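You operate a simulated robot arm through the tools that you are given. There is no shell and no other tool.

You are at the controls of a simulated two-armed robot. One attempt, no reset.

## Task
Uncap the diesel tank, open the white tap, pump the tank to 3/4.
Fine: the cap waits on the tank top; open the tap fully; pump with the red pump's black lever; shut the tap fully and cap the tank after.

Only the result counts: the job must be done as asked and must still hold three seconds after the hand-in. Knocking over, shifting, dropping, spilling or breaking anything else fails it. A push-on lid holds only when it is set on centred and level and pressed home; a screw cap is set on level and turned clockwise until tight.

## Robot
Two 7-joint arms with fingered hands on one trunk that stands fixed in place. Base frame: the origin is at the foot of the trunk, x ahead of it, y to its left, z up. Lengths are in mm, angles in degrees, forces in N, time in s.
The left shoulder is at [60, 166, 951], the right one opposite. With the tool pointing down near the work surface each hand reaches from about 280 to 840 mm from the base axis, measured 20 degrees to its own side. Payload 5 kg a hand.
The tool frame of a hand sits at the grasp point between the pads (the TCP): z along the fingers, y along the line on which they close. The tips reach 32 mm beyond it. The gripper opens to 160 mm; its body begins 89 mm behind the TCP. The gripper is a hand of 3 fingers: y runs from the thumb to the fingers, the wrist lies at [0, 0, -267] in the tool frame, and closing takes about 1.5 s.
Orientation is that of the tool frame in the base frame, as a unit quaternion [x, y, z, w]. With the fingers straight down and closing along the base's y, the tool's x points along the base's -x, its y along +y and its z along -z.

## Interface
- The arms move only by the tool move_arm. It takes "left_targets", "right_targets" or both (then of equal length, played together; a hand with none holds still); each is a list of rows, each an object of numbers (a shift or turn left out is 0, a gripper value left out holds the last): "dx", "dy", "dz": the shift along the base's x, y, z in mm; "rx", "ry", "rz": the turn, a rotation vector about the base's x, y, z in degrees. In form: [{"dx": .., "dy": .., "dz": .., "rx": .., "ry": .., "rz": ..}, ...]. A call has 1 to 20 rows; each row shifts and turns the commanded pose from where the row before left it. "left_claw" and "right_claw" are, for a hand that has rows, the finger opening in mm, from 0 to 160, set as the call begins (left out, the last holds). Rows are played at 5 a second. More than 50 mm and 8.6 degrees between two rows, or a gripper value outside its range, and nothing of the call is played. A pose out of reach is approached as far as the arm can. The call stops where the force on the tool passes 80 N (or 10 N more than at its start, if that is more) or the arm is blocked; 0.2 s more then pass. Each finger travels about 45 mm/s and halts on what it meets, pressing with about 23 N; the grip force reading is that of the motor and also rises with nothing between the fingers. The clock runs only during rows and for 0.2 s after the last one: add rows that do not move to give the fingers time. The reply holds the time, the measured pose of the TCP, the force on the tool along the base axes, the opening and the grip force, in the units named above and with some noise, with the torque about the TCP (base axes, N m) and any sound that the robot's microphone picked up.
- Cameras (640 x 400 px; columns grow to the right, rows downward): "scene" is now at [52.3, 25.1, 1602.3]; the picture's right is [0.29, -0.96, 0.00], its down [-0.60, -0.18, -0.78] and it looks along [0.75, 0.22, -0.63] (base axes); focal length 319 px, centre (320, 200). "left" rides on the left gripper at [-65, -4, -116] in its tool frame; the picture's right is [0.06, -1.00, 0.00], its down [0.87, 0.05, -0.49] and it looks along [0.49, 0.03, 0.87] (tool axes); focal length 261 px, centre (320, 200). "right" rides on the right gripper at [65, -4, -116] in its tool frame; the picture's right is [0.06, 1.00, 0.00], its down [-0.87, 0.05, -0.49] and it looks along [-0.49, 0.03, 0.87] (tool axes); focal length 261 px, centre (320, 200). There is no depth. A picture from a camera that has moved, and an enlarged one, comes with that camera's place and axes in the base frame and with its lens.
- snapshot(camera): a new picture of that camera. It takes no simulated time.
- move_column(by): slides the trunk up (or, below 0, down) by that many mm; the arms and the scene camera ride with it, the base frame stays. It gives what a move gives, with no picture.
- finger_targets(finger1, finger2, thumb_bend, hand): sets how far each is bent, from 0 (flat) to 1 (curled in); at 0.3 the hand is open as for a grip, at 0.7 the pads meet at the TCP. One left out holds its place. A second passes; each finger stops where it meets its share of the squeeze, and holds until it gets a number again. A gripper value or a shape takes the hand back. It gives what a move gives, with no picture; readings hold the bend of each and the force on the fingers (four entries, about 0 where the hand has none), thumb and palm.
- set_grasp(shape, hand): the hand has 3 fingers and takes this shape, open, in about a second: jaw (thumb against the fingers, like two jaws); tri (thumb and two fingers); tip (a fingertip pinch); poke (one finger out to press); point (the index stretched); flat (the hand flat); cup (the hand cupped); fist (a fist). The gripper value then closes the fingers along that shape, each until it touches; the sizes above hold for jaw. It gives what a move gives, with no picture.
- aim_head(pan, tilt): turns the head with the scene camera to pan (to the left, within 86 degrees either way) and tilt (down, from -29 to 69), counted from straight ahead of the robot. It gives what a move gives.
- enlarge(camera, box): a new picture of the part [left, top, right, bottom] of that camera's present view, enlarged. It takes no simulated time.
- job_done(): hands the job in; it is judged then, once.

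Nothing tells you positions but the pictures and the camera data. Unless the task says otherwise, let go and move clear before handing in.

The tools are called after "Call:" as name(argument=value, ...) on one line, values as JSON. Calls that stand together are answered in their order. move_arm: Moves the arms, as the interface text tells. Its arguments: {"type":"object","properties":{"left_targets":{"type":"array"},"left_claw":{"type":"number"},"right_targets":{"type":"array"},"right_claw":{"type":"number"}},"required":[]} The other tools are called the same way: move_column (by) moves the trunk up or down; set_grasp (shape, hand) gives the hand a shape; finger_targets (finger1, finger2, thumb_bend, hand) moves the fingers one by one; aim_head (pan, tilt) turns the head that bears the scene camera; snapshot (camera) takes a picture; enlarge (camera, box) takes an enlarged picture of a part of a camera's view; job_done () hands the job in.

At the start:

```text
t: 0.0
left_position: [536.6, 546.1, 1212.9]
left_tcp_rot: [0.0, 1.0, 0.0, 0.0]
left_contact_force: [-1.4, -0.4, 0.0]
left_moment: [-0.01, 0.01, 0.03]
left_finger_gap: 160.1
left_gripper_force: 0.2
left_shape: jaw
left_bend: [0.3, 0.3, 0.3]
left_finger forces: [0.1, 0.1, 0.0, 0.0, 0.0, 0.0]
right_position: [530.7, 27.9, 1232.5]
right_tcp_rot: [0.0, 1.0, 0.001, 0.0]
right_contact_force: [-0.3, 0.5, -0.2]
right_moment: [0.02, 0.0, 0.0]
right_finger_gap: 160.0
right_gripper_force: 0.1
right_shape: jaw
right_bend: [0.3, 0.3, 0.3]
right_finger forces: [0.0, 0.1, 0.0, 0.0, 0.1, 0.0]
trunk travel left (down, up): [-500.0, 90.0]
head pan, tilt (commanded): [16.6, 38.7]
```

scene: 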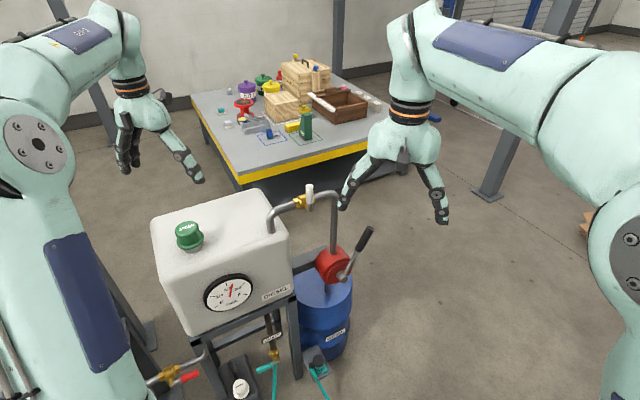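
right: 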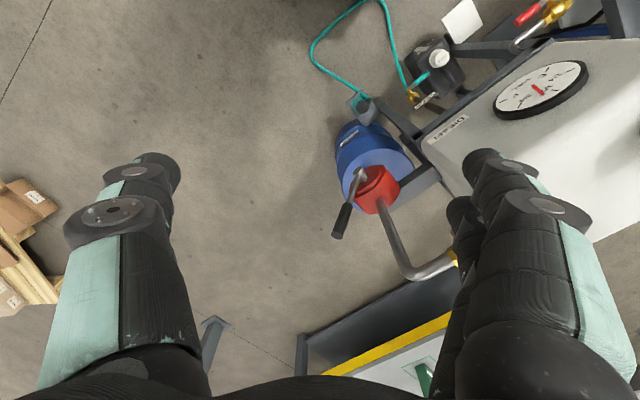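
left: 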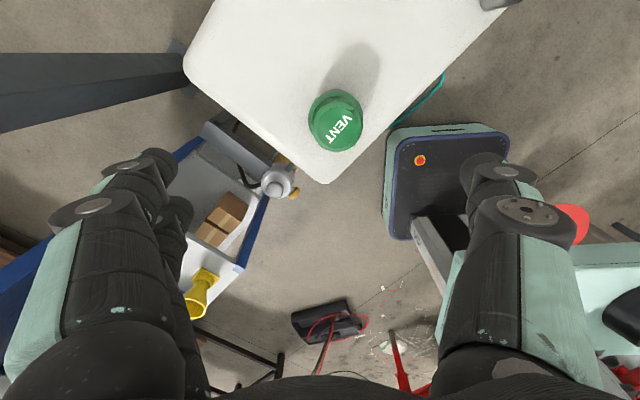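

I see a white tank with a green cap (labelled "VENT"?), a gauge on its front, a pipe with a white-handled tap leading to a red pump with a black lever on a blue drum. I'll look closer before moving anything.

Call:
enlarge(camera="scene", box=[140, 170, 300, 270])

Call:
enlarge(camera="scene", box=[250, 170, 410, 270])

Call:
enlarge(camera="scene", box=[140, 250, 380, 400])

Call:
enlarge(camera="left", box=[260, 60, 420, 160])

```text
4.00 times, centred on (220, 220) of scene
camera zoom: at [52.3, 25.1, 1602.3], right [0.29, -0.96, 0.0], down [-0.6, -0.18, -0.78], along [0.75, 0.22, -0.63], focal length 1277 px, centre (720, 120)
```

zoom: 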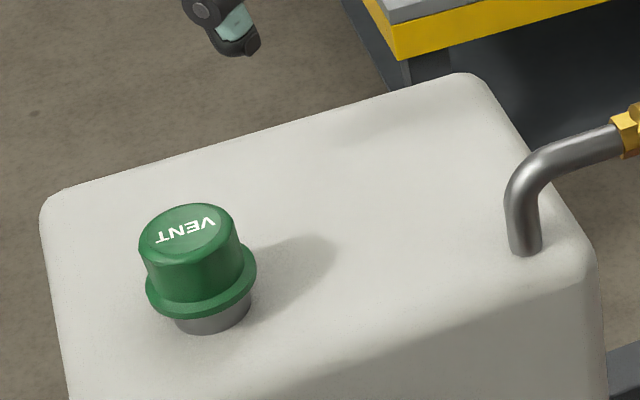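

```text
4.00 times, centred on (330, 220) of scene
camera zoom: at [52.3, 25.1, 1602.3], right [0.29, -0.96, 0.0], down [-0.6, -0.18, -0.78], along [0.75, 0.22, -0.63], focal length 1277 px, centre (280, 120)
```

zoom: 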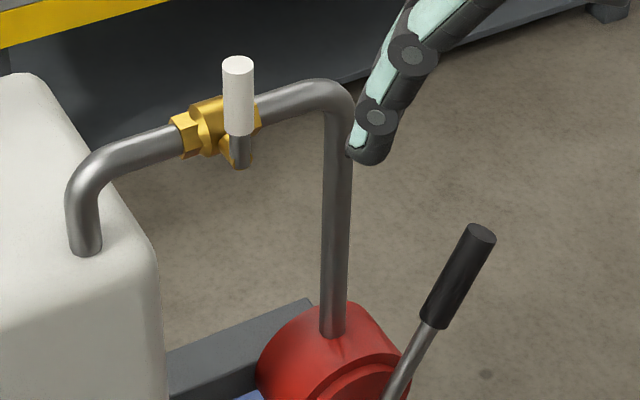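

```text
2.67 times, centred on (260, 325) of scene
camera zoom: at [52.3, 25.1, 1602.3], right [0.29, -0.96, 0.0], down [-0.6, -0.18, -0.78], along [0.75, 0.22, -0.63], focal length 851 px, centre (480, -133)
```

zoom: 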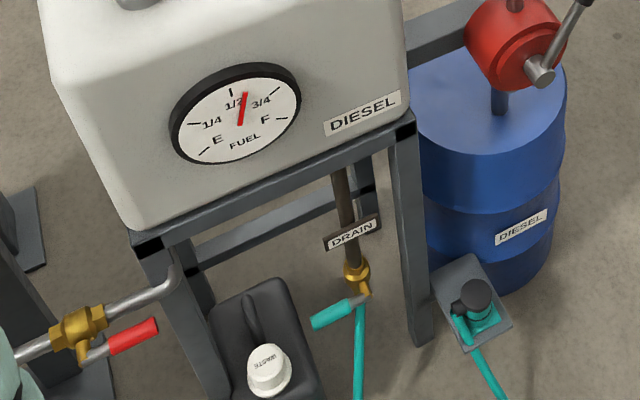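

```text
4.00 times, centred on (340, 110) of left
camera zoom: at [601.8, 542.6, 1327.3], right [-0.06, -1.0, 0.0], down [-0.87, 0.05, 0.49], along [-0.49, 0.03, -0.87], focal length 1043 px, centre (240, 560)
```

zoom: 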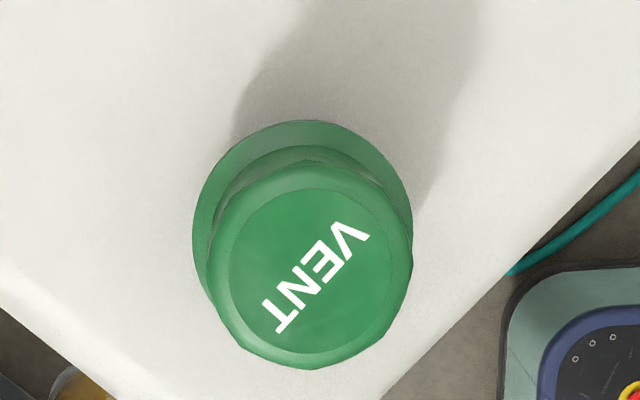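

The tank seems turned 45° to the base, with the cap near (527, 524, 1028), the tap near (700, 250, 1030) and the lever tip near (803, 80, 899). I'll take more close-ups to work out how the tap handle and cap are built.

Call:
enlarge(camera="right", box=[320, 140, 480, 240])

Call:
enlarge(camera="right", box=[380, 200, 540, 300])

Call:
enlarge(camera="right", box=[480, 40, 640, 140])

Call:
enlarge(camera="scene", box=[160, 200, 240, 250])

Call:
enlarge(camera="scene", box=[190, 265, 270, 315])

```text
4.00 times, centred on (400, 190) of right
camera zoom: at [466.6, 24.5, 1347.1], right [-0.06, 1.0, 0.0], down [0.87, 0.05, 0.49], along [0.49, 0.03, -0.87], focal length 1043 px, centre (0, 240)
```

zoom: 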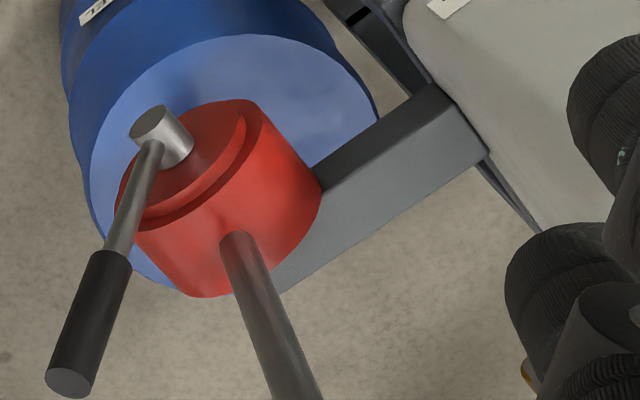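

```text
4.00 times, centred on (460, 250) of right
camera zoom: at [466.6, 24.5, 1347.1], right [-0.06, 1.0, 0.0], down [0.87, 0.05, 0.49], along [0.49, 0.03, -0.87], focal length 1043 px, centre (-240, 0)
```

zoom: 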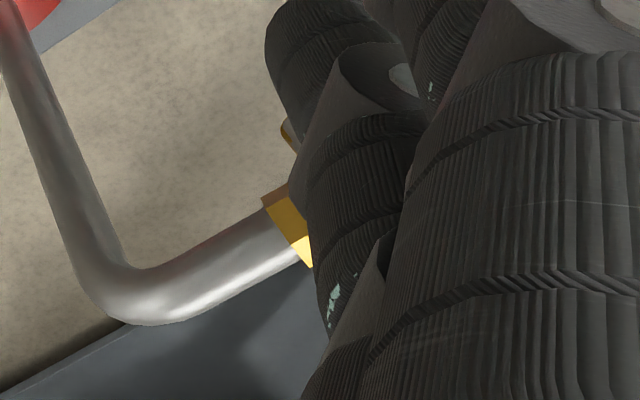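

```text
4.00 times, centred on (560, 90) of right
camera zoom: at [466.6, 24.5, 1347.1], right [-0.06, 1.0, 0.0], down [0.87, 0.05, 0.49], along [0.49, 0.03, -0.87], focal length 1043 px, centre (-640, 640)
```

zoom: 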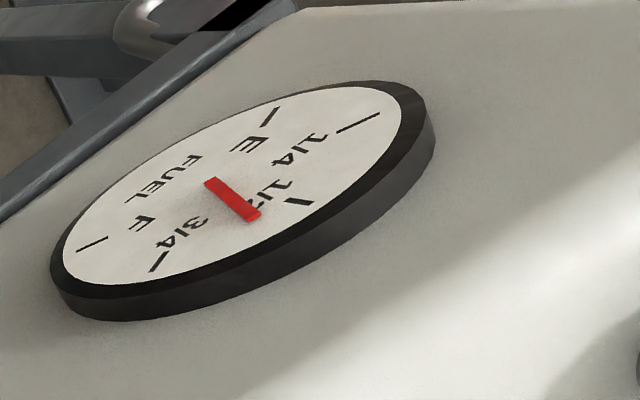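

```text
8.00 times, centred on (200, 225) of scene
camera zoom: at [52.3, 25.1, 1602.3], right [0.29, -0.96, 0.0], down [-0.6, -0.18, -0.78], along [0.75, 0.22, -0.63], focal length 2554 px, centre (1280, 0)
```

zoom: 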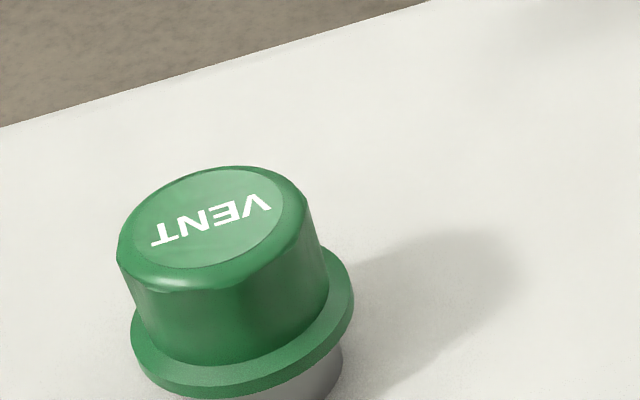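

```text
8.00 times, centred on (230, 290) of scene
camera zoom: at [52.3, 25.1, 1602.3], right [0.29, -0.96, 0.0], down [-0.6, -0.18, -0.78], along [0.75, 0.22, -0.63], focal length 2554 px, centre (1040, -520)
```

zoom: 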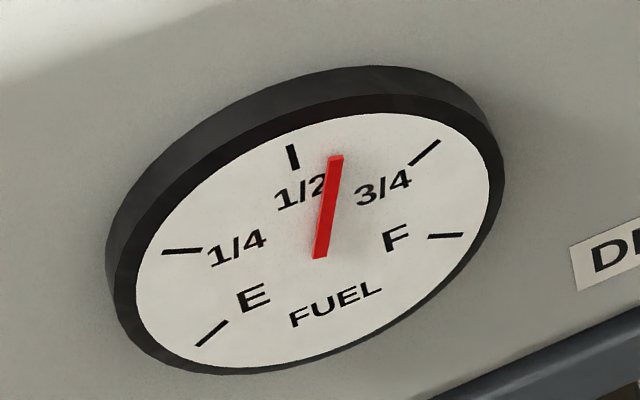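

The cap looks like a smooth flanged lid on a short grey neck, and the needle sits between 1/2 and 3/4. I'll bring the left hand in above the cap, and move the right hand to where its camera can see the tap.

Call:
move_arm(left_targets=[{"dx": -5, "dy": -11, "dz": -40}, {"dx": -5, "dy": -11, "dz": -40}, {"dz": -20}], right_targets=[{"dx": -10, "dy": 40}, {"dx": -10, "dy": 40}, {"dx": -10, "dy": 40}])

Call:
snapshot(camera="left")

Call:
snapshot(camera="right")

Call:
snapshot(camera="scene")

```text
t: 0.8
left_position: [525.1, 526.5, 1111.0]
left_tcp_rot: [0.0, 1.0, -0.001, 0.0]
left_contact_force: [0.2, 0.5, 0.3]
left_moment: [-0.02, 0.02, 0.03]
left_finger_gap: 159.8
left_gripper_force: 0.1
left_shape: jaw
left_bend: [0.3, 0.3, 0.3]
left_finger forces: [0.0, 0.0, 0.1, 0.1, 0.0, 0.0]
right_position: [500.1, 150.6, 1232.5]
right_tcp_rot: [0.0, 1.0, 0.0, 0.0]
right_contact_force: [0.4, 0.5, 0.7]
right_moment: [-0.03, -0.01, 0.0]
right_finger_gap: 159.6
right_gripper_force: 0.0
right_shape: jaw
right_bend: [0.3, 0.3, 0.3]
right_finger forces: [0.0, 0.0, 0.0, 0.0, 0.0, 0.0]
trunk travel left (down, up): [-500.0, 90.0]
head pan, tilt (commanded): [16.6, 38.7]
```

```text
taken
camera left: at [590.5, 522.8, 1225.4], right [-0.06, -1.0, 0.0], down [-0.87, 0.05, 0.49], along [-0.49, 0.03, -0.87], focal length 261 px, centre (320, 200)
```

left: 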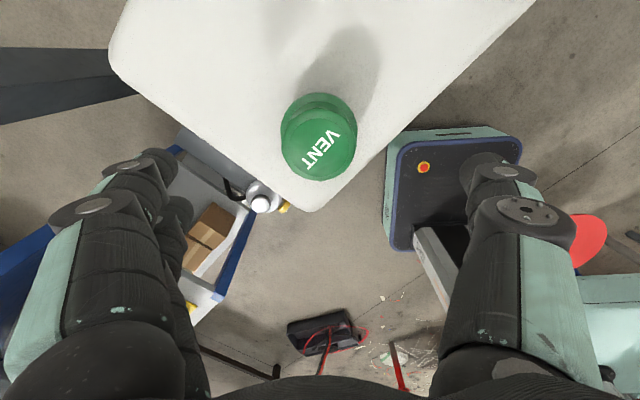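

```text
taken
camera right: at [435.2, 146.9, 1348.0], right [-0.06, 1.0, 0.0], down [0.87, 0.05, 0.49], along [0.49, 0.03, -0.87], focal length 261 px, centre (320, 200)
```

right: 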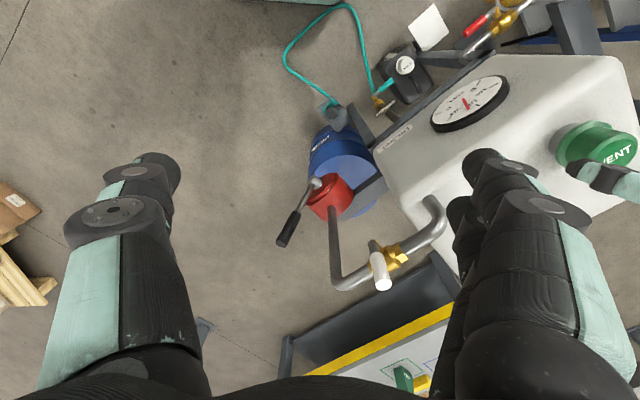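

```text
taken
camera scene: at [52.5, 26.9, 1602.3], right [0.29, -0.96, 0.0], down [-0.6, -0.18, -0.78], along [0.75, 0.22, -0.63], focal length 319 px, centre (320, 200)
```

scene: 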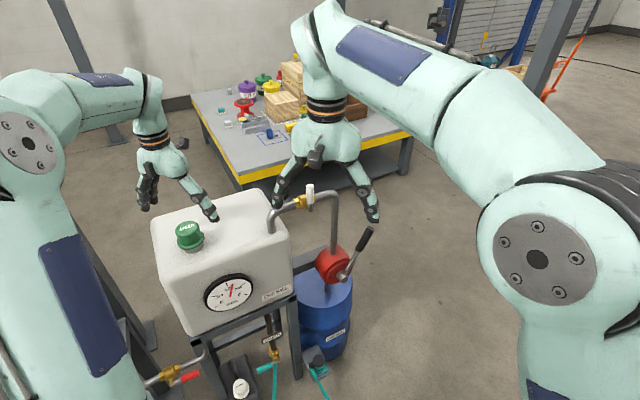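

Call:
enlarge(camera="right", box=[320, 190, 480, 290])

Call:
enlarge(camera="right", box=[260, 130, 420, 230])

Call:
enlarge(camera="left", box=[240, 80, 400, 180])

```text
4.00 times, centred on (400, 240) of right
camera zoom: at [435.2, 146.9, 1348.0], right [-0.06, 1.0, 0.0], down [0.87, 0.05, 0.49], along [0.49, 0.03, -0.87], focal length 1043 px, centre (0, 40)
```

zoom: 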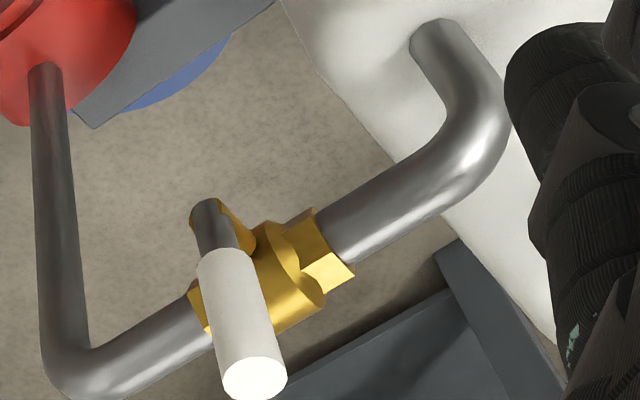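

```text
4.00 times, centred on (340, 180) of right
camera zoom: at [435.2, 146.9, 1348.0], right [-0.06, 1.0, 0.0], down [0.87, 0.05, 0.49], along [0.49, 0.03, -0.87], focal length 1043 px, centre (240, 280)
```

zoom: 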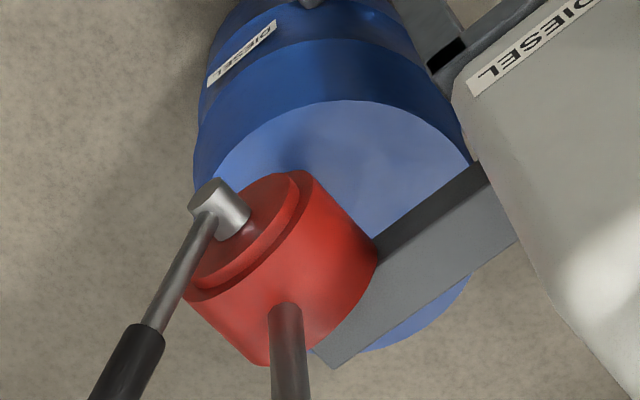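

```text
4.00 times, centred on (320, 130) of left
camera zoom: at [590.5, 522.8, 1225.4], right [-0.06, -1.0, 0.0], down [-0.87, 0.05, 0.49], along [-0.49, 0.03, -0.87], focal length 1043 px, centre (320, 480)
```

zoom: 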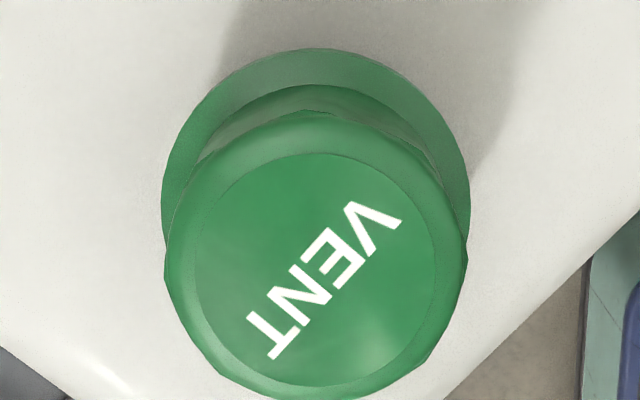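

The tap's stem points toward the robot and its white handle stands straight up, across the pipe, so I take it as closed. Next I lower the left hand around the cap and close on its body.

Call:
move_arm(left_targets=[{"dx": 1.5, "dy": 1, "dz": -35}, {"dz": -30}, {"dz": -20}, {"dz": -10}])

Call:
snapshot(camera="left")

Call:
enlarge(camera="scene", box=[120, 160, 280, 260])

```text
t: 1.8
left_position: [527.0, 525.7, 1017.9]
left_tcp_rot: [-0.001, 1.0, 0.0, 0.0]
left_contact_force: [0.8, -0.4, -0.2]
left_moment: [0.02, -0.03, 0.02]
left_finger_gap: 159.8
left_gripper_force: 0.1
left_shape: jaw
left_bend: [0.3, 0.3, 0.3]
left_finger forces: [0.1, 0.0, 0.0, 0.0, 0.0, 0.0]
right_position: [499.9, 147.7, 1233.0]
right_tcp_rot: [0.001, 1.0, 0.001, 0.0]
right_contact_force: [0.7, 0.6, 0.0]
right_moment: [0.02, 0.0, -0.04]
right_finger_gap: 159.9
right_gripper_force: 0.0
right_shape: jaw
right_bend: [0.3, 0.3, 0.3]
right_finger forces: [0.0, 0.0, 0.0, 0.0, 0.1, 0.0]
trunk travel left (down, up): [-500.0, 90.0]
head pan, tilt (commanded): [16.6, 38.7]
```

```text
taken
camera left: at [592.4, 522.0, 1132.3], right [-0.06, -1.0, 0.0], down [-0.87, 0.05, 0.49], along [-0.49, 0.03, -0.87], focal length 261 px, centre (320, 200)
```

left: 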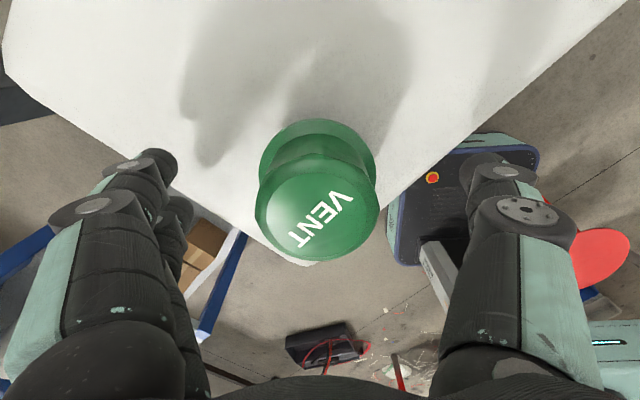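

```text
4.00 times, centred on (200, 210) of scene
camera zoom: at [52.3, 24.9, 1602.4], right [0.29, -0.96, 0.0], down [-0.6, -0.18, -0.78], along [0.75, 0.22, -0.63], focal length 1277 px, centre (800, 160)
```

zoom: 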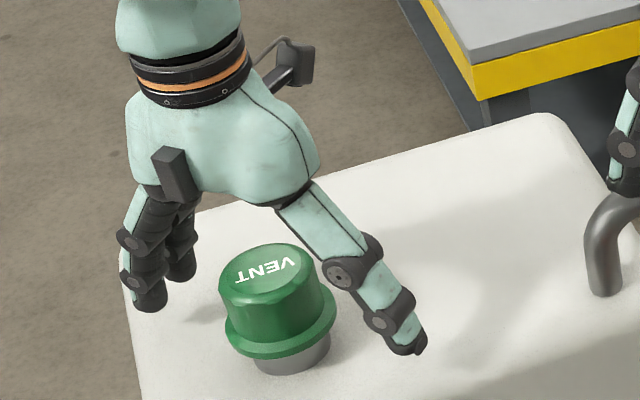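

The hand straddles the cap, whose top reads about (530, 527) from this view. I'll close the fingers gently onto it, then feel whether it lifts or must be turned.

Call:
move_arm(left_targets=[{"dx": 2, "dy": 1}, {}, {}, {}, {}, {}, {}, {}], left_claw=45)

Call:
snapshot(camera="left")

Call:
enlarge(camera="scene", box=[120, 160, 280, 260])

```text
t: 3.6
left_position: [530.8, 526.1, 1017.7]
left_tcp_rot: [0.0, 1.0, 0.001, 0.001]
left_contact_force: [1.3, 0.6, 4.6]
left_moment: [-0.09, -0.02, 0.05]
left_finger_gap: 58.1
left_gripper_force: 23.0
left_shape: jaw
left_bend: [0.73, 0.73, 0.7]
left_finger forces: [9.0, 9.6, 0.0, 0.0, 18.4, 0.0]
right_position: [500.2, 148.1, 1233.1]
right_tcp_rot: [0.001, 1.0, 0.0, 0.0]
right_contact_force: [0.4, 0.6, 0.0]
right_moment: [0.02, -0.03, 0.01]
right_finger_gap: 159.9
right_gripper_force: 0.0
right_shape: jaw
right_bend: [0.3, 0.3, 0.3]
right_finger forces: [0.1, 0.0, 0.1, 0.0, 0.0, 0.0]
trunk travel left (down, up): [-500.0, 90.0]
head pan, tilt (commanded): [16.6, 38.7]
```

```text
taken
camera left: at [594.5, 522.8, 1132.9], right [-0.06, -1.0, 0.0], down [-0.87, 0.05, 0.49], along [-0.49, 0.03, -0.87], focal length 261 px, centre (320, 200)
```

left: 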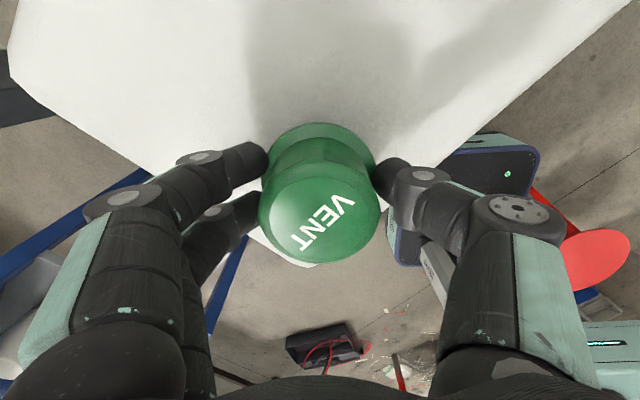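

```text
4.00 times, centred on (200, 210) of scene
camera zoom: at [52.2, 24.9, 1602.4], right [0.29, -0.96, 0.0], down [-0.6, -0.18, -0.78], along [0.75, 0.22, -0.63], focal length 1277 px, centre (800, 160)
```

zoom: 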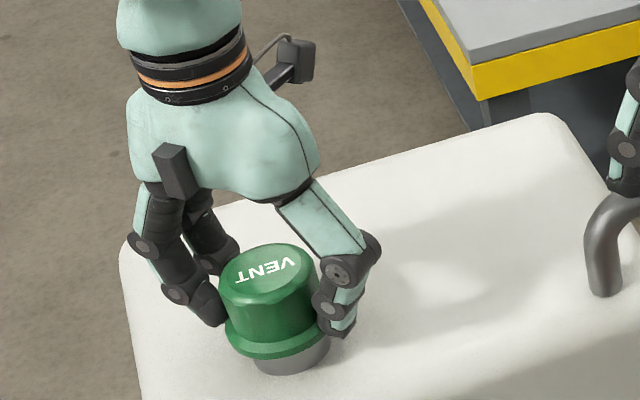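

The grip holds at 58 mm. Now a small lift to see whether the cap resists like a thread or comes off like a push-on lid.

Call:
move_arm(left_targets=[{"dz": 1}, {"dz": 1}, {"dz": 1}, {}])

Call:
enlarge(camera="scene", box=[160, 200, 240, 250])

```text
t: 4.6
left_position: [530.2, 526.1, 1020.6]
left_tcp_rot: [0.001, 1.0, 0.0, -0.001]
left_contact_force: [-0.4, 0.6, 2.0]
left_moment: [-0.05, 0.0, 0.03]
left_finger_gap: 54.5
left_gripper_force: 23.4
left_shape: jaw
left_bend: [0.73, 0.73, 0.7]
left_finger forces: [7.4, 8.2, 0.1, 0.1, 18.1, 0.0]
right_position: [500.1, 147.4, 1232.4]
right_tcp_rot: [0.001, 1.0, 0.001, 0.0]
right_contact_force: [-0.1, 0.6, 0.5]
right_moment: [0.0, -0.02, -0.01]
right_finger_gap: 159.6
right_gripper_force: 0.1
right_shape: jaw
right_bend: [0.3, 0.3, 0.3]
right_finger forces: [0.0, 0.0, 0.1, 0.1, 0.0, 0.1]
trunk travel left (down, up): [-500.0, 90.0]
head pan, tilt (commanded): [16.6, 38.7]
```

```text
8.00 times, centred on (200, 225) of scene
camera zoom: at [52.2, 25.1, 1602.3], right [0.29, -0.96, 0.0], down [-0.6, -0.18, -0.78], along [0.75, 0.22, -0.63], focal length 2554 px, centre (1280, 0)
```

zoom: 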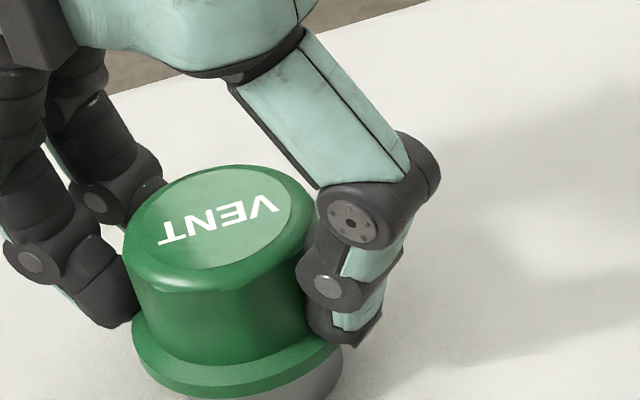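

Call:
enlarge(camera="left", box=[240, 100, 400, 300])

Call:
enlarge(camera="scene", box=[160, 215, 240, 265])

Call:
enlarge(camera="right", box=[480, 80, 640, 180])

```text
2.00 times, centred on (320, 200) of left
camera zoom: at [595.0, 522.9, 1135.6], right [-0.06, -1.0, 0.0], down [-0.87, 0.05, 0.49], along [-0.49, 0.03, -0.87], focal length 521 px, centre (320, 200)
```

zoom: 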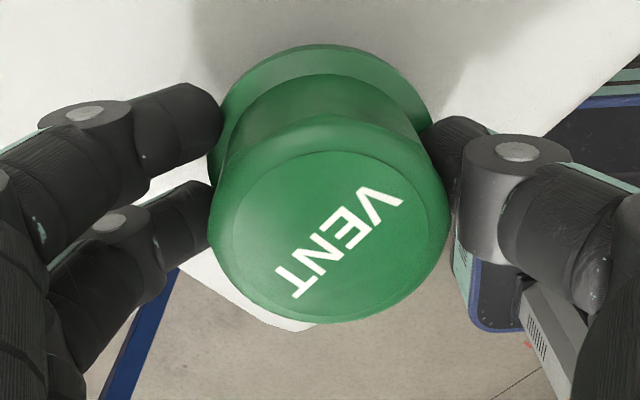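

```text
8.00 times, centred on (200, 240) of scene
camera zoom: at [52.2, 25.1, 1602.3], right [0.29, -0.96, 0.0], down [-0.6, -0.18, -0.78], along [0.75, 0.22, -0.63], focal length 2554 px, centre (1280, -120)
```

zoom: 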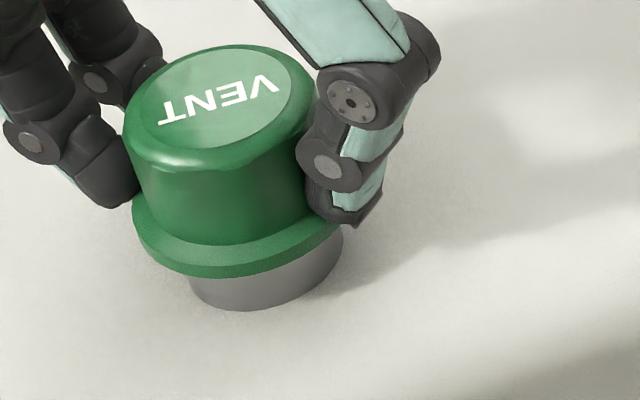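

```text
4.00 times, centred on (560, 130) of right
camera zoom: at [435.0, 145.0, 1348.2], right [-0.06, 1.0, 0.0], down [0.87, 0.05, 0.49], along [0.49, 0.03, -0.87], focal length 1043 px, centre (-640, 480)
```

zoom: 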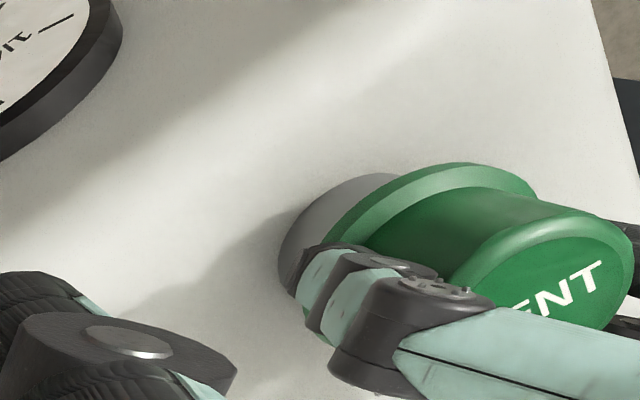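

The cap has come free with almost no resistance, so it is a push-on lid, though it sits slightly tilted in the fingers. I'll lift it clear of the neck and check the hold.

Call:
move_arm(left_targets=[{"dz": 4}, {"dz": 8}, {"dz": 15}, {"dz": 20}, {"dz": 10}, {}])

Call:
snapshot(camera="left")

Call:
enlarge(camera="scene", box=[120, 160, 280, 260])

Call:
enlarge(camera="right", box=[480, 80, 640, 180])

```text
t: 6.0
left_position: [530.4, 526.4, 1077.2]
left_tcp_rot: [0.001, 1.0, 0.0, -0.001]
left_contact_force: [0.2, 0.2, -0.9]
left_moment: [0.0, -0.01, 0.02]
left_finger_gap: 50.3
left_gripper_force: 22.9
left_shape: jaw
left_bend: [0.74, 0.74, 0.71]
left_finger forces: [9.2, 11.3, 0.0, 0.1, 17.5, 0.0]
right_position: [498.9, 149.5, 1232.6]
right_tcp_rot: [0.002, 1.0, 0.002, 0.0]
right_contact_force: [-0.3, 0.2, 0.4]
right_moment: [0.03, 0.04, -0.01]
right_finger_gap: 159.7
right_gripper_force: 0.0
right_shape: jaw
right_bend: [0.3, 0.3, 0.3]
right_finger forces: [0.1, 0.0, 0.0, 0.0, 0.1, 0.1]
trunk travel left (down, up): [-500.0, 90.0]
head pan, tilt (commanded): [16.6, 38.7]
```

```text
taken
camera left: at [594.7, 523.1, 1191.6], right [-0.06, -1.0, 0.0], down [-0.87, 0.05, 0.49], along [-0.49, 0.03, -0.87], focal length 261 px, centre (320, 200)
```

left: 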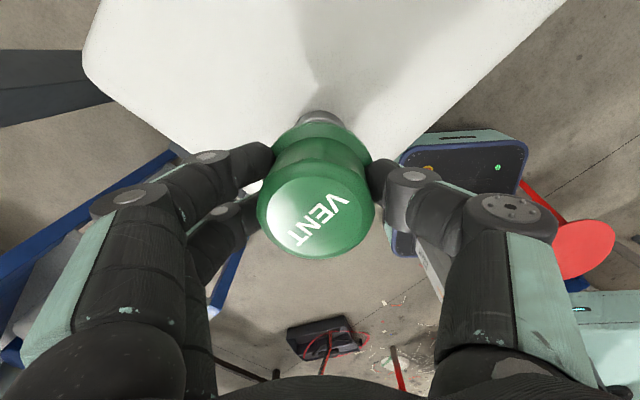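

```text
4.00 times, centred on (200, 210) of scene
camera zoom: at [52.4, 25.2, 1602.3], right [0.29, -0.96, 0.0], down [-0.6, -0.18, -0.78], along [0.75, 0.22, -0.63], focal length 1277 px, centre (800, 160)
```

zoom: 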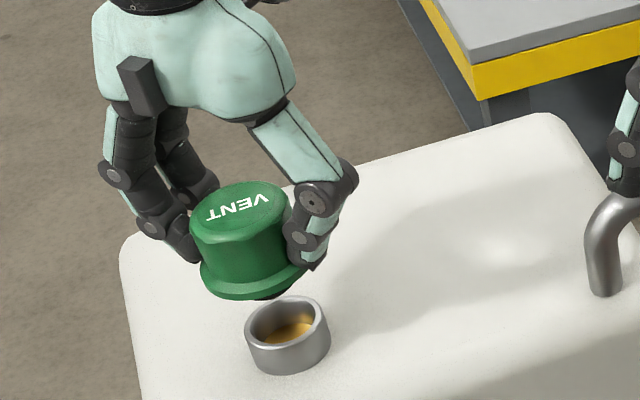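

```text
4.00 times, centred on (560, 130) of right
camera zoom: at [435.2, 145.0, 1348.2], right [-0.06, 1.0, 0.0], down [0.87, 0.05, 0.49], along [0.49, 0.03, -0.87], focal length 1043 px, centre (-640, 480)
```

zoom: 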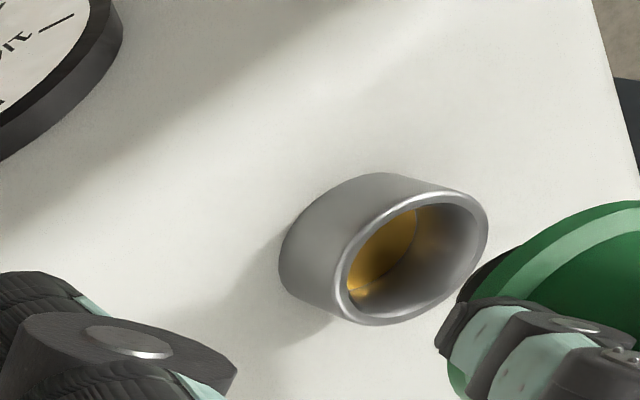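

The cap is off and I can see it has a dark plug under the flange and an open grey neck. I'll carry it over to the middle of the tank top, near (630, 470), well clear of the neck and the pipe.

Call:
move_arm(left_targets=[{"dx": 20, "dy": -11}, {"dx": 20, "dy": -11}, {"dx": 20, "dy": -11}, {"dx": 20, "dy": -11}, {"dx": 20, "dy": -12}, {}])

Call:
snapshot(camera="left")

Call:
enlarge(camera="scene", box=[140, 150, 300, 250])

Call:
snapshot(camera="right")

```text
t: 7.4
left_position: [627.9, 470.7, 1079.5]
left_tcp_rot: [-0.001, 1.0, 0.0, -0.001]
left_contact_force: [-0.7, 0.2, -1.3]
left_moment: [-0.02, -0.04, 0.0]
left_finger_gap: 50.5
left_gripper_force: 22.6
left_shape: jaw
left_bend: [0.74, 0.74, 0.71]
left_finger forces: [9.0, 10.6, 0.0, 0.1, 17.5, 0.1]
right_position: [498.2, 148.0, 1233.2]
right_tcp_rot: [0.001, 1.0, 0.001, 0.0]
right_contact_force: [-0.3, 0.3, -0.1]
right_moment: [-0.01, -0.04, -0.03]
right_finger_gap: 160.2
right_gripper_force: 0.1
right_shape: jaw
right_bend: [0.3, 0.3, 0.3]
right_finger forces: [0.0, 0.0, 0.0, 0.0, 0.0, 0.0]
trunk travel left (down, up): [-500.0, 90.0]
head pan, tilt (commanded): [16.6, 38.7]
```

```text
taken
camera left: at [693.6, 467.2, 1193.1], right [-0.06, -1.0, 0.0], down [-0.87, 0.05, 0.49], along [-0.49, 0.03, -0.87], focal length 261 px, centre (320, 200)
```

left: 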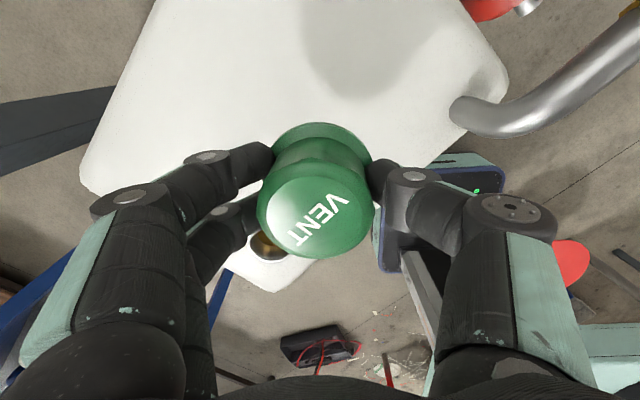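

```text
4.00 times, centred on (220, 200) of scene
camera zoom: at [52.0, 25.4, 1602.3], right [0.29, -0.96, 0.0], down [-0.6, -0.18, -0.78], along [0.75, 0.22, -0.63], focal length 1277 px, centre (720, 200)
```

zoom: 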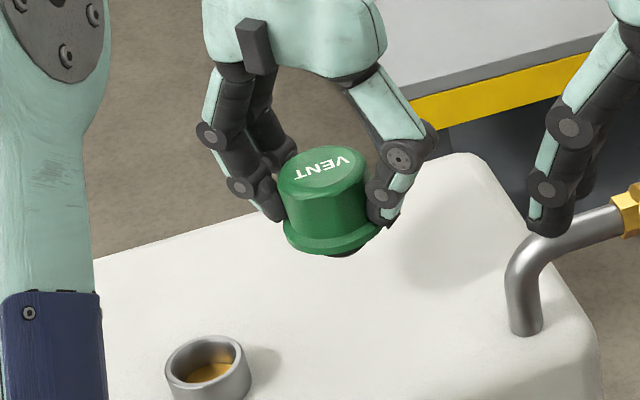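

```text
taken
camera right: at [434.8, 145.3, 1348.3], right [-0.06, 1.0, 0.0], down [0.87, 0.05, 0.49], along [0.49, 0.03, -0.87], focal length 261 px, centre (320, 200)
```

right: 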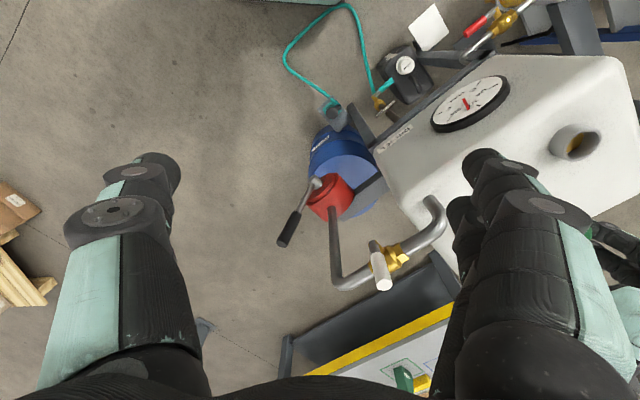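

The cap is over the tank top near (628, 471), with clear space around it. I'll lower it in stages and watch for contact.

Call:
move_arm(left_targets=[{"dz": -20}, {"dz": -15}, {"dz": -10}, {}])

Call:
enlarge(camera="scene", box=[160, 170, 280, 245])

```text
t: 8.4
left_position: [631.0, 470.8, 1033.0]
left_tcp_rot: [0.0, 1.0, 0.0, 0.0]
left_contact_force: [0.3, 0.7, -1.1]
left_moment: [0.0, -0.02, 0.0]
left_finger_gap: 50.8
left_gripper_force: 22.7
left_shape: jaw
left_bend: [0.74, 0.74, 0.71]
left_finger forces: [8.7, 10.3, 0.0, 0.1, 17.4, 0.2]
right_position: [499.6, 148.0, 1233.5]
right_tcp_rot: [0.001, 1.0, 0.001, -0.001]
right_contact_force: [0.6, -0.6, -0.3]
right_moment: [0.0, -0.03, 0.03]
right_finger_gap: 160.0
right_gripper_force: 0.0
right_shape: jaw
right_bend: [0.3, 0.3, 0.3]
right_finger forces: [0.0, 0.0, 0.0, 0.0, 0.0, 0.0]
trunk travel left (down, up): [-500.0, 90.0]
head pan, tilt (commanded): [16.6, 38.7]
```

```text
5.33 times, centred on (220, 208) of scene
camera zoom: at [52.3, 25.1, 1602.3], right [0.29, -0.96, 0.0], down [-0.6, -0.18, -0.78], along [0.75, 0.22, -0.63], focal length 1703 px, centre (853, 160)
```

zoom: 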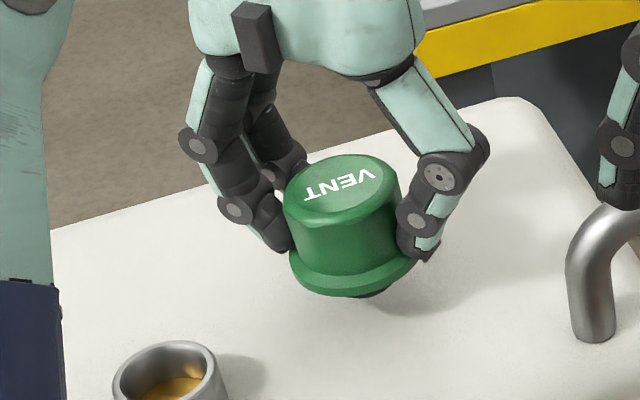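

Call:
move_arm(left_targets=[{"dz": -6}, {"dz": -5}, {}])

Call:
enlarge(camera="scene", box=[180, 190, 260, 240])

```text
t: 9.2
left_position: [631.6, 469.4, 1022.4]
left_tcp_rot: [0.0, 1.0, 0.001, 0.0]
left_contact_force: [-0.2, -0.2, -0.8]
left_moment: [0.01, -0.01, -0.04]
left_finger_gap: 50.3
left_gripper_force: 23.1
left_shape: jaw
left_bend: [0.74, 0.74, 0.71]
left_finger forces: [8.7, 10.0, 0.0, 0.0, 17.6, 0.0]
right_position: [499.7, 148.8, 1232.2]
right_tcp_rot: [0.001, 1.0, 0.001, 0.001]
right_contact_force: [0.1, 0.2, -0.3]
right_moment: [-0.02, 0.04, -0.01]
right_finger_gap: 159.8
right_gripper_force: 0.0
right_shape: jaw
right_bend: [0.3, 0.3, 0.3]
right_finger forces: [0.0, 0.0, 0.1, 0.1, 0.1, 0.0]
trunk travel left (down, up): [-500.0, 90.0]
head pan, tilt (commanded): [16.6, 38.7]
```

```text
8.00 times, centred on (220, 215) of scene
camera zoom: at [52.4, 25.2, 1602.3], right [0.29, -0.96, 0.0], down [-0.6, -0.18, -0.78], along [0.75, 0.22, -0.63], focal length 2554 px, centre (1120, 80)
```

zoom: 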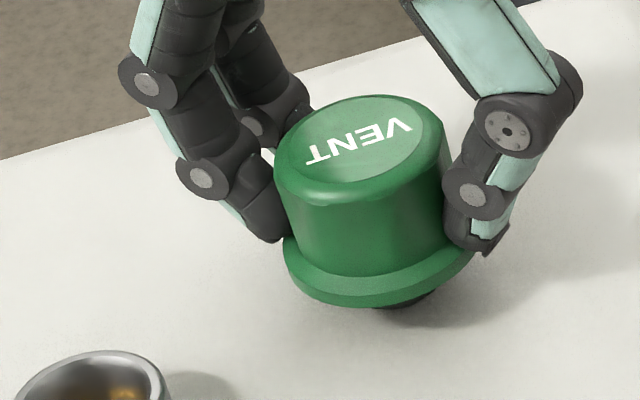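

Call:
move_arm(left_targets=[{"dz": -4}, {"dz": -3}, {}])

Call:
enlarge(camera="scene", box=[180, 190, 260, 240])

```text
t: 10.0
left_position: [631.0, 469.8, 1018.9]
left_tcp_rot: [0.0, 1.0, 0.001, 0.003]
left_contact_force: [1.9, 1.8, 23.1]
left_moment: [0.41, -0.02, -0.03]
left_finger_gap: 51.6
left_gripper_force: 22.5
left_shape: jaw
left_bend: [0.74, 0.74, 0.71]
left_finger forces: [11.1, 16.6, 0.0, 0.0, 23.1, 0.0]
right_position: [498.1, 148.2, 1233.2]
right_tcp_rot: [0.0, 1.0, 0.001, 0.0]
right_contact_force: [-0.7, -0.1, 0.3]
right_moment: [0.02, 0.01, 0.0]
right_finger_gap: 160.0
right_gripper_force: 0.1
right_shape: jaw
right_bend: [0.3, 0.3, 0.3]
right_finger forces: [0.1, 0.1, 0.0, 0.0, 0.1, 0.0]
trunk travel left (down, up): [-500.0, 90.0]
head pan, tilt (commanded): [16.6, 38.7]
```

```text
8.00 times, centred on (220, 215) of scene
camera zoom: at [50.8, 23.9, 1602.7], right [0.29, -0.96, 0.0], down [-0.6, -0.18, -0.78], along [0.75, 0.22, -0.62], focal length 2554 px, centre (1120, 80)
```

zoom: 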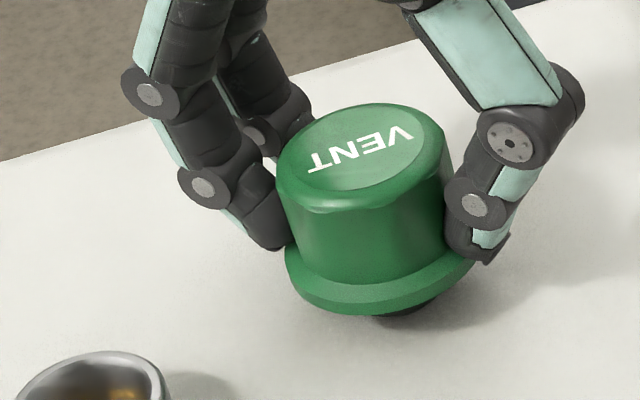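

The plug has touched the tank top with about 23 N. I'll ease the pressure and check the cap's tilt before letting go.

Call:
move_arm(left_targets=[{"dz": 3}, {}])

Call:
enlarge(camera="left", box=[240, 110, 400, 270])

Call:
enlarge(camera="scene", box=[200, 200, 248, 230])

```text
t: 10.6
left_position: [630.2, 470.2, 1018.3]
left_tcp_rot: [-0.001, 1.0, 0.0, -0.001]
left_contact_force: [2.9, 1.4, 11.9]
left_moment: [0.2, -0.1, -0.07]
left_finger_gap: 51.6
left_gripper_force: 23.0
left_shape: jaw
left_bend: [0.74, 0.74, 0.71]
left_finger forces: [11.2, 11.8, 0.0, 0.0, 21.1, 0.0]
right_position: [498.9, 147.4, 1233.8]
right_tcp_rot: [0.001, 1.0, 0.001, 0.0]
right_contact_force: [-0.3, -0.7, 0.0]
right_moment: [0.0, -0.03, -0.03]
right_finger_gap: 159.9
right_gripper_force: 0.2
right_shape: jaw
right_bend: [0.3, 0.3, 0.3]
right_finger forces: [0.1, 0.0, 0.0, 0.0, 0.0, 0.1]
trunk travel left (down, up): [-500.0, 90.0]
head pan, tilt (commanded): [16.6, 38.7]
```

```text
2.50 times, centred on (320, 190) of left
camera zoom: at [695.3, 466.1, 1133.1], right [-0.06, -1.0, 0.0], down [-0.87, 0.05, 0.49], along [-0.49, 0.03, -0.87], focal length 652 px, centre (320, 225)
```

zoom: 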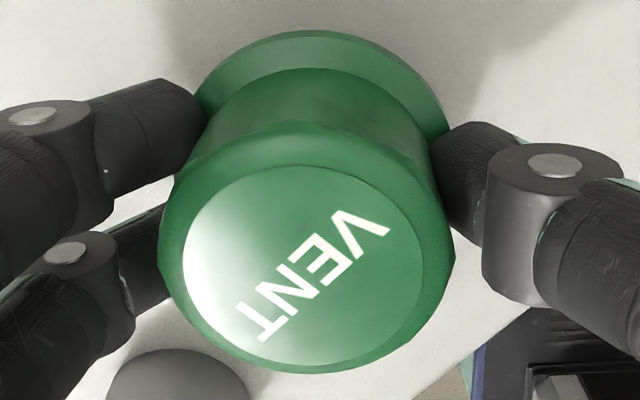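

```text
13.33 times, centred on (224, 215) of scene
camera zoom: at [51.8, 24.5, 1602.3], right [0.29, -0.96, 0.0], down [-0.6, -0.18, -0.78], along [0.75, 0.22, -0.62], focal length 4256 px, centre (1600, 0)
```

zoom: 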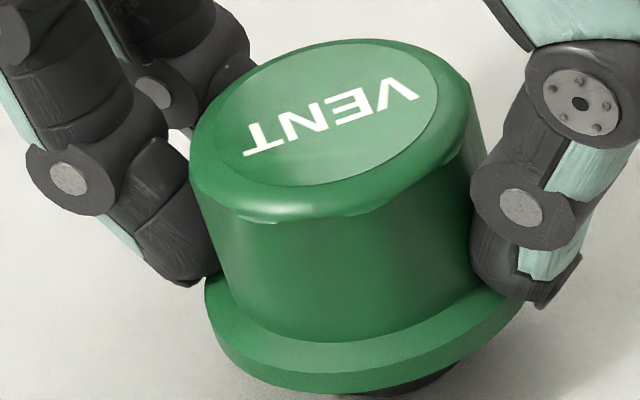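

The cap leans only about 3°, standing on its plug. I'll open the fingers modestly so it settles flat on the tank top.

Call:
move_arm(left_targets=[{}, {}, {}, {}], left_claw=90)

Call:
enlarge(camera="left", box=[240, 110, 400, 270])

Call:
enlarge(camera="scene", box=[184, 190, 264, 240])

```text
t: 11.6
left_position: [630.8, 470.0, 1018.8]
left_tcp_rot: [0.0, 1.0, 0.0, -0.001]
left_contact_force: [-0.1, 0.8, -0.2]
left_moment: [0.01, 0.01, 0.01]
left_finger_gap: 89.4
left_gripper_force: 0.1
left_shape: jaw
left_bend: [0.72, 0.72, 0.7]
left_finger forces: [0.1, 0.0, 0.0, 0.1, 0.0, 0.0]
right_position: [498.8, 148.1, 1232.3]
right_tcp_rot: [0.001, 1.0, 0.0, 0.0]
right_contact_force: [0.6, -0.4, 0.4]
right_moment: [0.01, 0.0, 0.04]
right_finger_gap: 159.8
right_gripper_force: 0.1
right_shape: jaw
right_bend: [0.3, 0.3, 0.3]
right_finger forces: [0.0, 0.0, 0.1, 0.0, 0.0, 0.1]
trunk travel left (down, up): [-500.0, 90.0]
head pan, tilt (commanded): [16.6, 38.7]
```

```text
2.50 times, centred on (320, 190) of left
camera zoom: at [695.3, 467.0, 1132.9], right [-0.06, -1.0, 0.0], down [-0.87, 0.05, 0.49], along [-0.49, 0.03, -0.87], focal length 652 px, centre (320, 225)
```

zoom: 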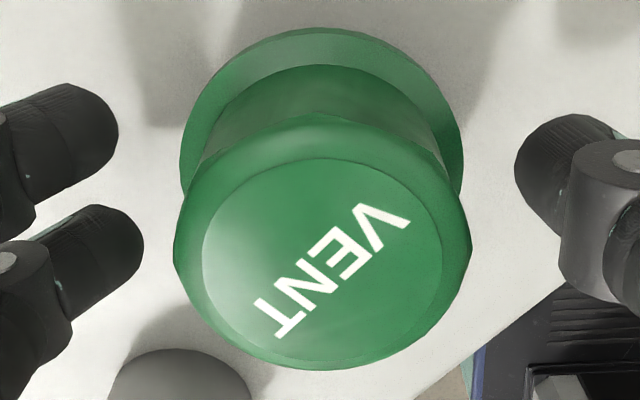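

```text
8.00 times, centred on (224, 215) of scene
camera zoom: at [52.2, 25.1, 1602.3], right [0.29, -0.96, 0.0], down [-0.6, -0.18, -0.78], along [0.75, 0.22, -0.63], focal length 2554 px, centre (1088, 80)
```

zoom: 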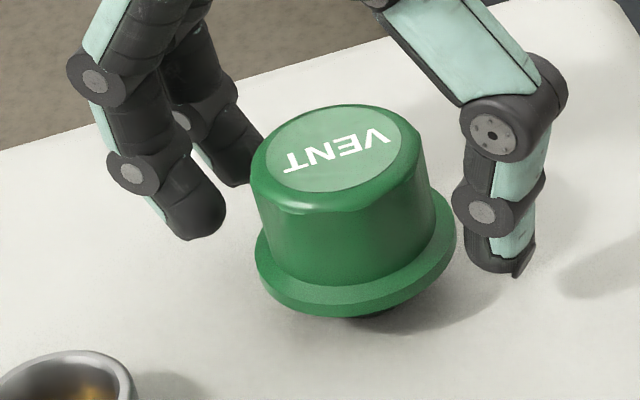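

The cap now stands level on the tank top at about (630, 470). I'll raise the left hand straight up and park it away from the right arm's work area, then study the tap and the pump from the right camera.

Call:
move_arm(left_targets=[{"dz": 20}, {"dz": 40}, {"dz": 45}, {"dz": 45}, {"dx": -30, "dy": 30, "dz": 20}, {"dx": -30, "dy": 40}, {"dx": -30, "dy": 40}], right_targets=[{}, {}, {}, {}, {"dy": -20}, {"dy": -40}, {"dy": -40}])

Call:
snapshot(camera="scene")

Call:
snapshot(camera="right")

Call:
snapshot(camera="left")

```text
t: 13.2
left_position: [539.5, 578.8, 1188.8]
left_tcp_rot: [0.0, 1.0, 0.001, 0.001]
left_contact_force: [0.1, -0.1, -0.2]
left_moment: [-0.02, -0.02, 0.0]
left_finger_gap: 89.3
left_gripper_force: 0.1
left_shape: jaw
left_bend: [0.72, 0.72, 0.7]
left_finger forces: [0.1, 0.0, 0.0, 0.0, 0.0, 0.0]
right_position: [498.4, 47.1, 1233.3]
right_tcp_rot: [0.001, 1.0, 0.0, 0.0]
right_contact_force: [-0.2, 0.5, 0.3]
right_moment: [0.01, -0.04, 0.01]
right_finger_gap: 160.0
right_gripper_force: 0.0
right_shape: jaw
right_bend: [0.3, 0.3, 0.3]
right_finger forces: [0.1, 0.0, 0.0, 0.1, 0.0, 0.1]
trunk travel left (down, up): [-500.0, 90.0]
head pan, tilt (commanded): [16.6, 38.7]
```

```text
taken
camera scene: at [51.2, 24.7, 1602.4], right [0.29, -0.96, 0.0], down [-0.6, -0.18, -0.78], along [0.75, 0.22, -0.62], focal length 319 px, centre (320, 200)
```

scene: 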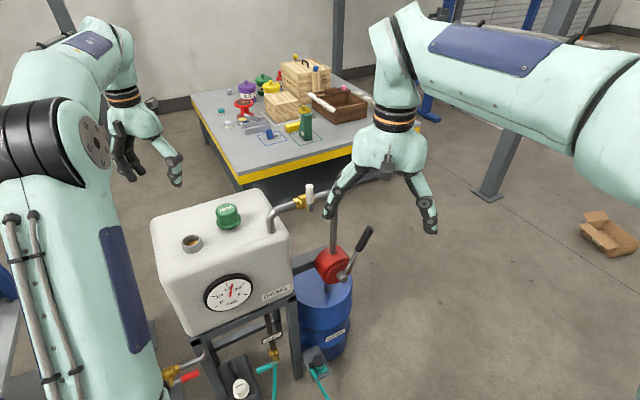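

```text
taken
camera right: at [434.8, 43.3, 1348.0], right [-0.06, 1.0, 0.0], down [0.87, 0.05, 0.49], along [0.49, 0.03, -0.87], focal length 261 px, centre (320, 200)
```

right: 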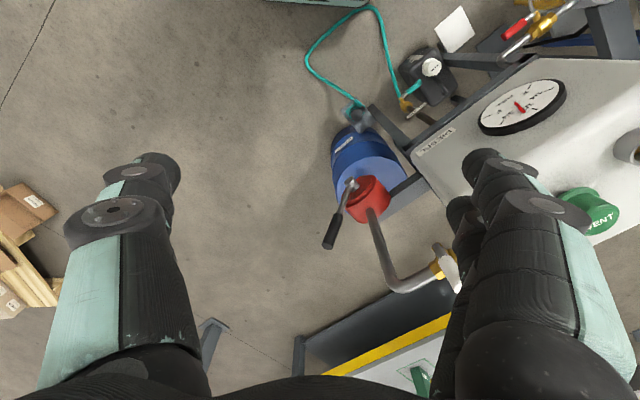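

```text
taken
camera left: at [605.2, 575.4, 1303.8], right [-0.06, -1.0, 0.0], down [-0.87, 0.06, 0.49], along [-0.49, 0.03, -0.87], focal length 261 px, centre (320, 200)
```

left: 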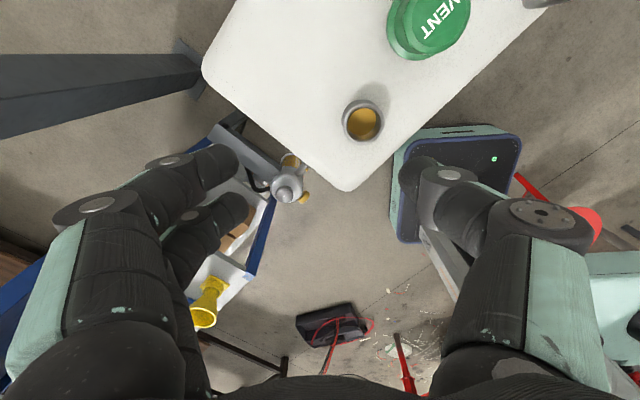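

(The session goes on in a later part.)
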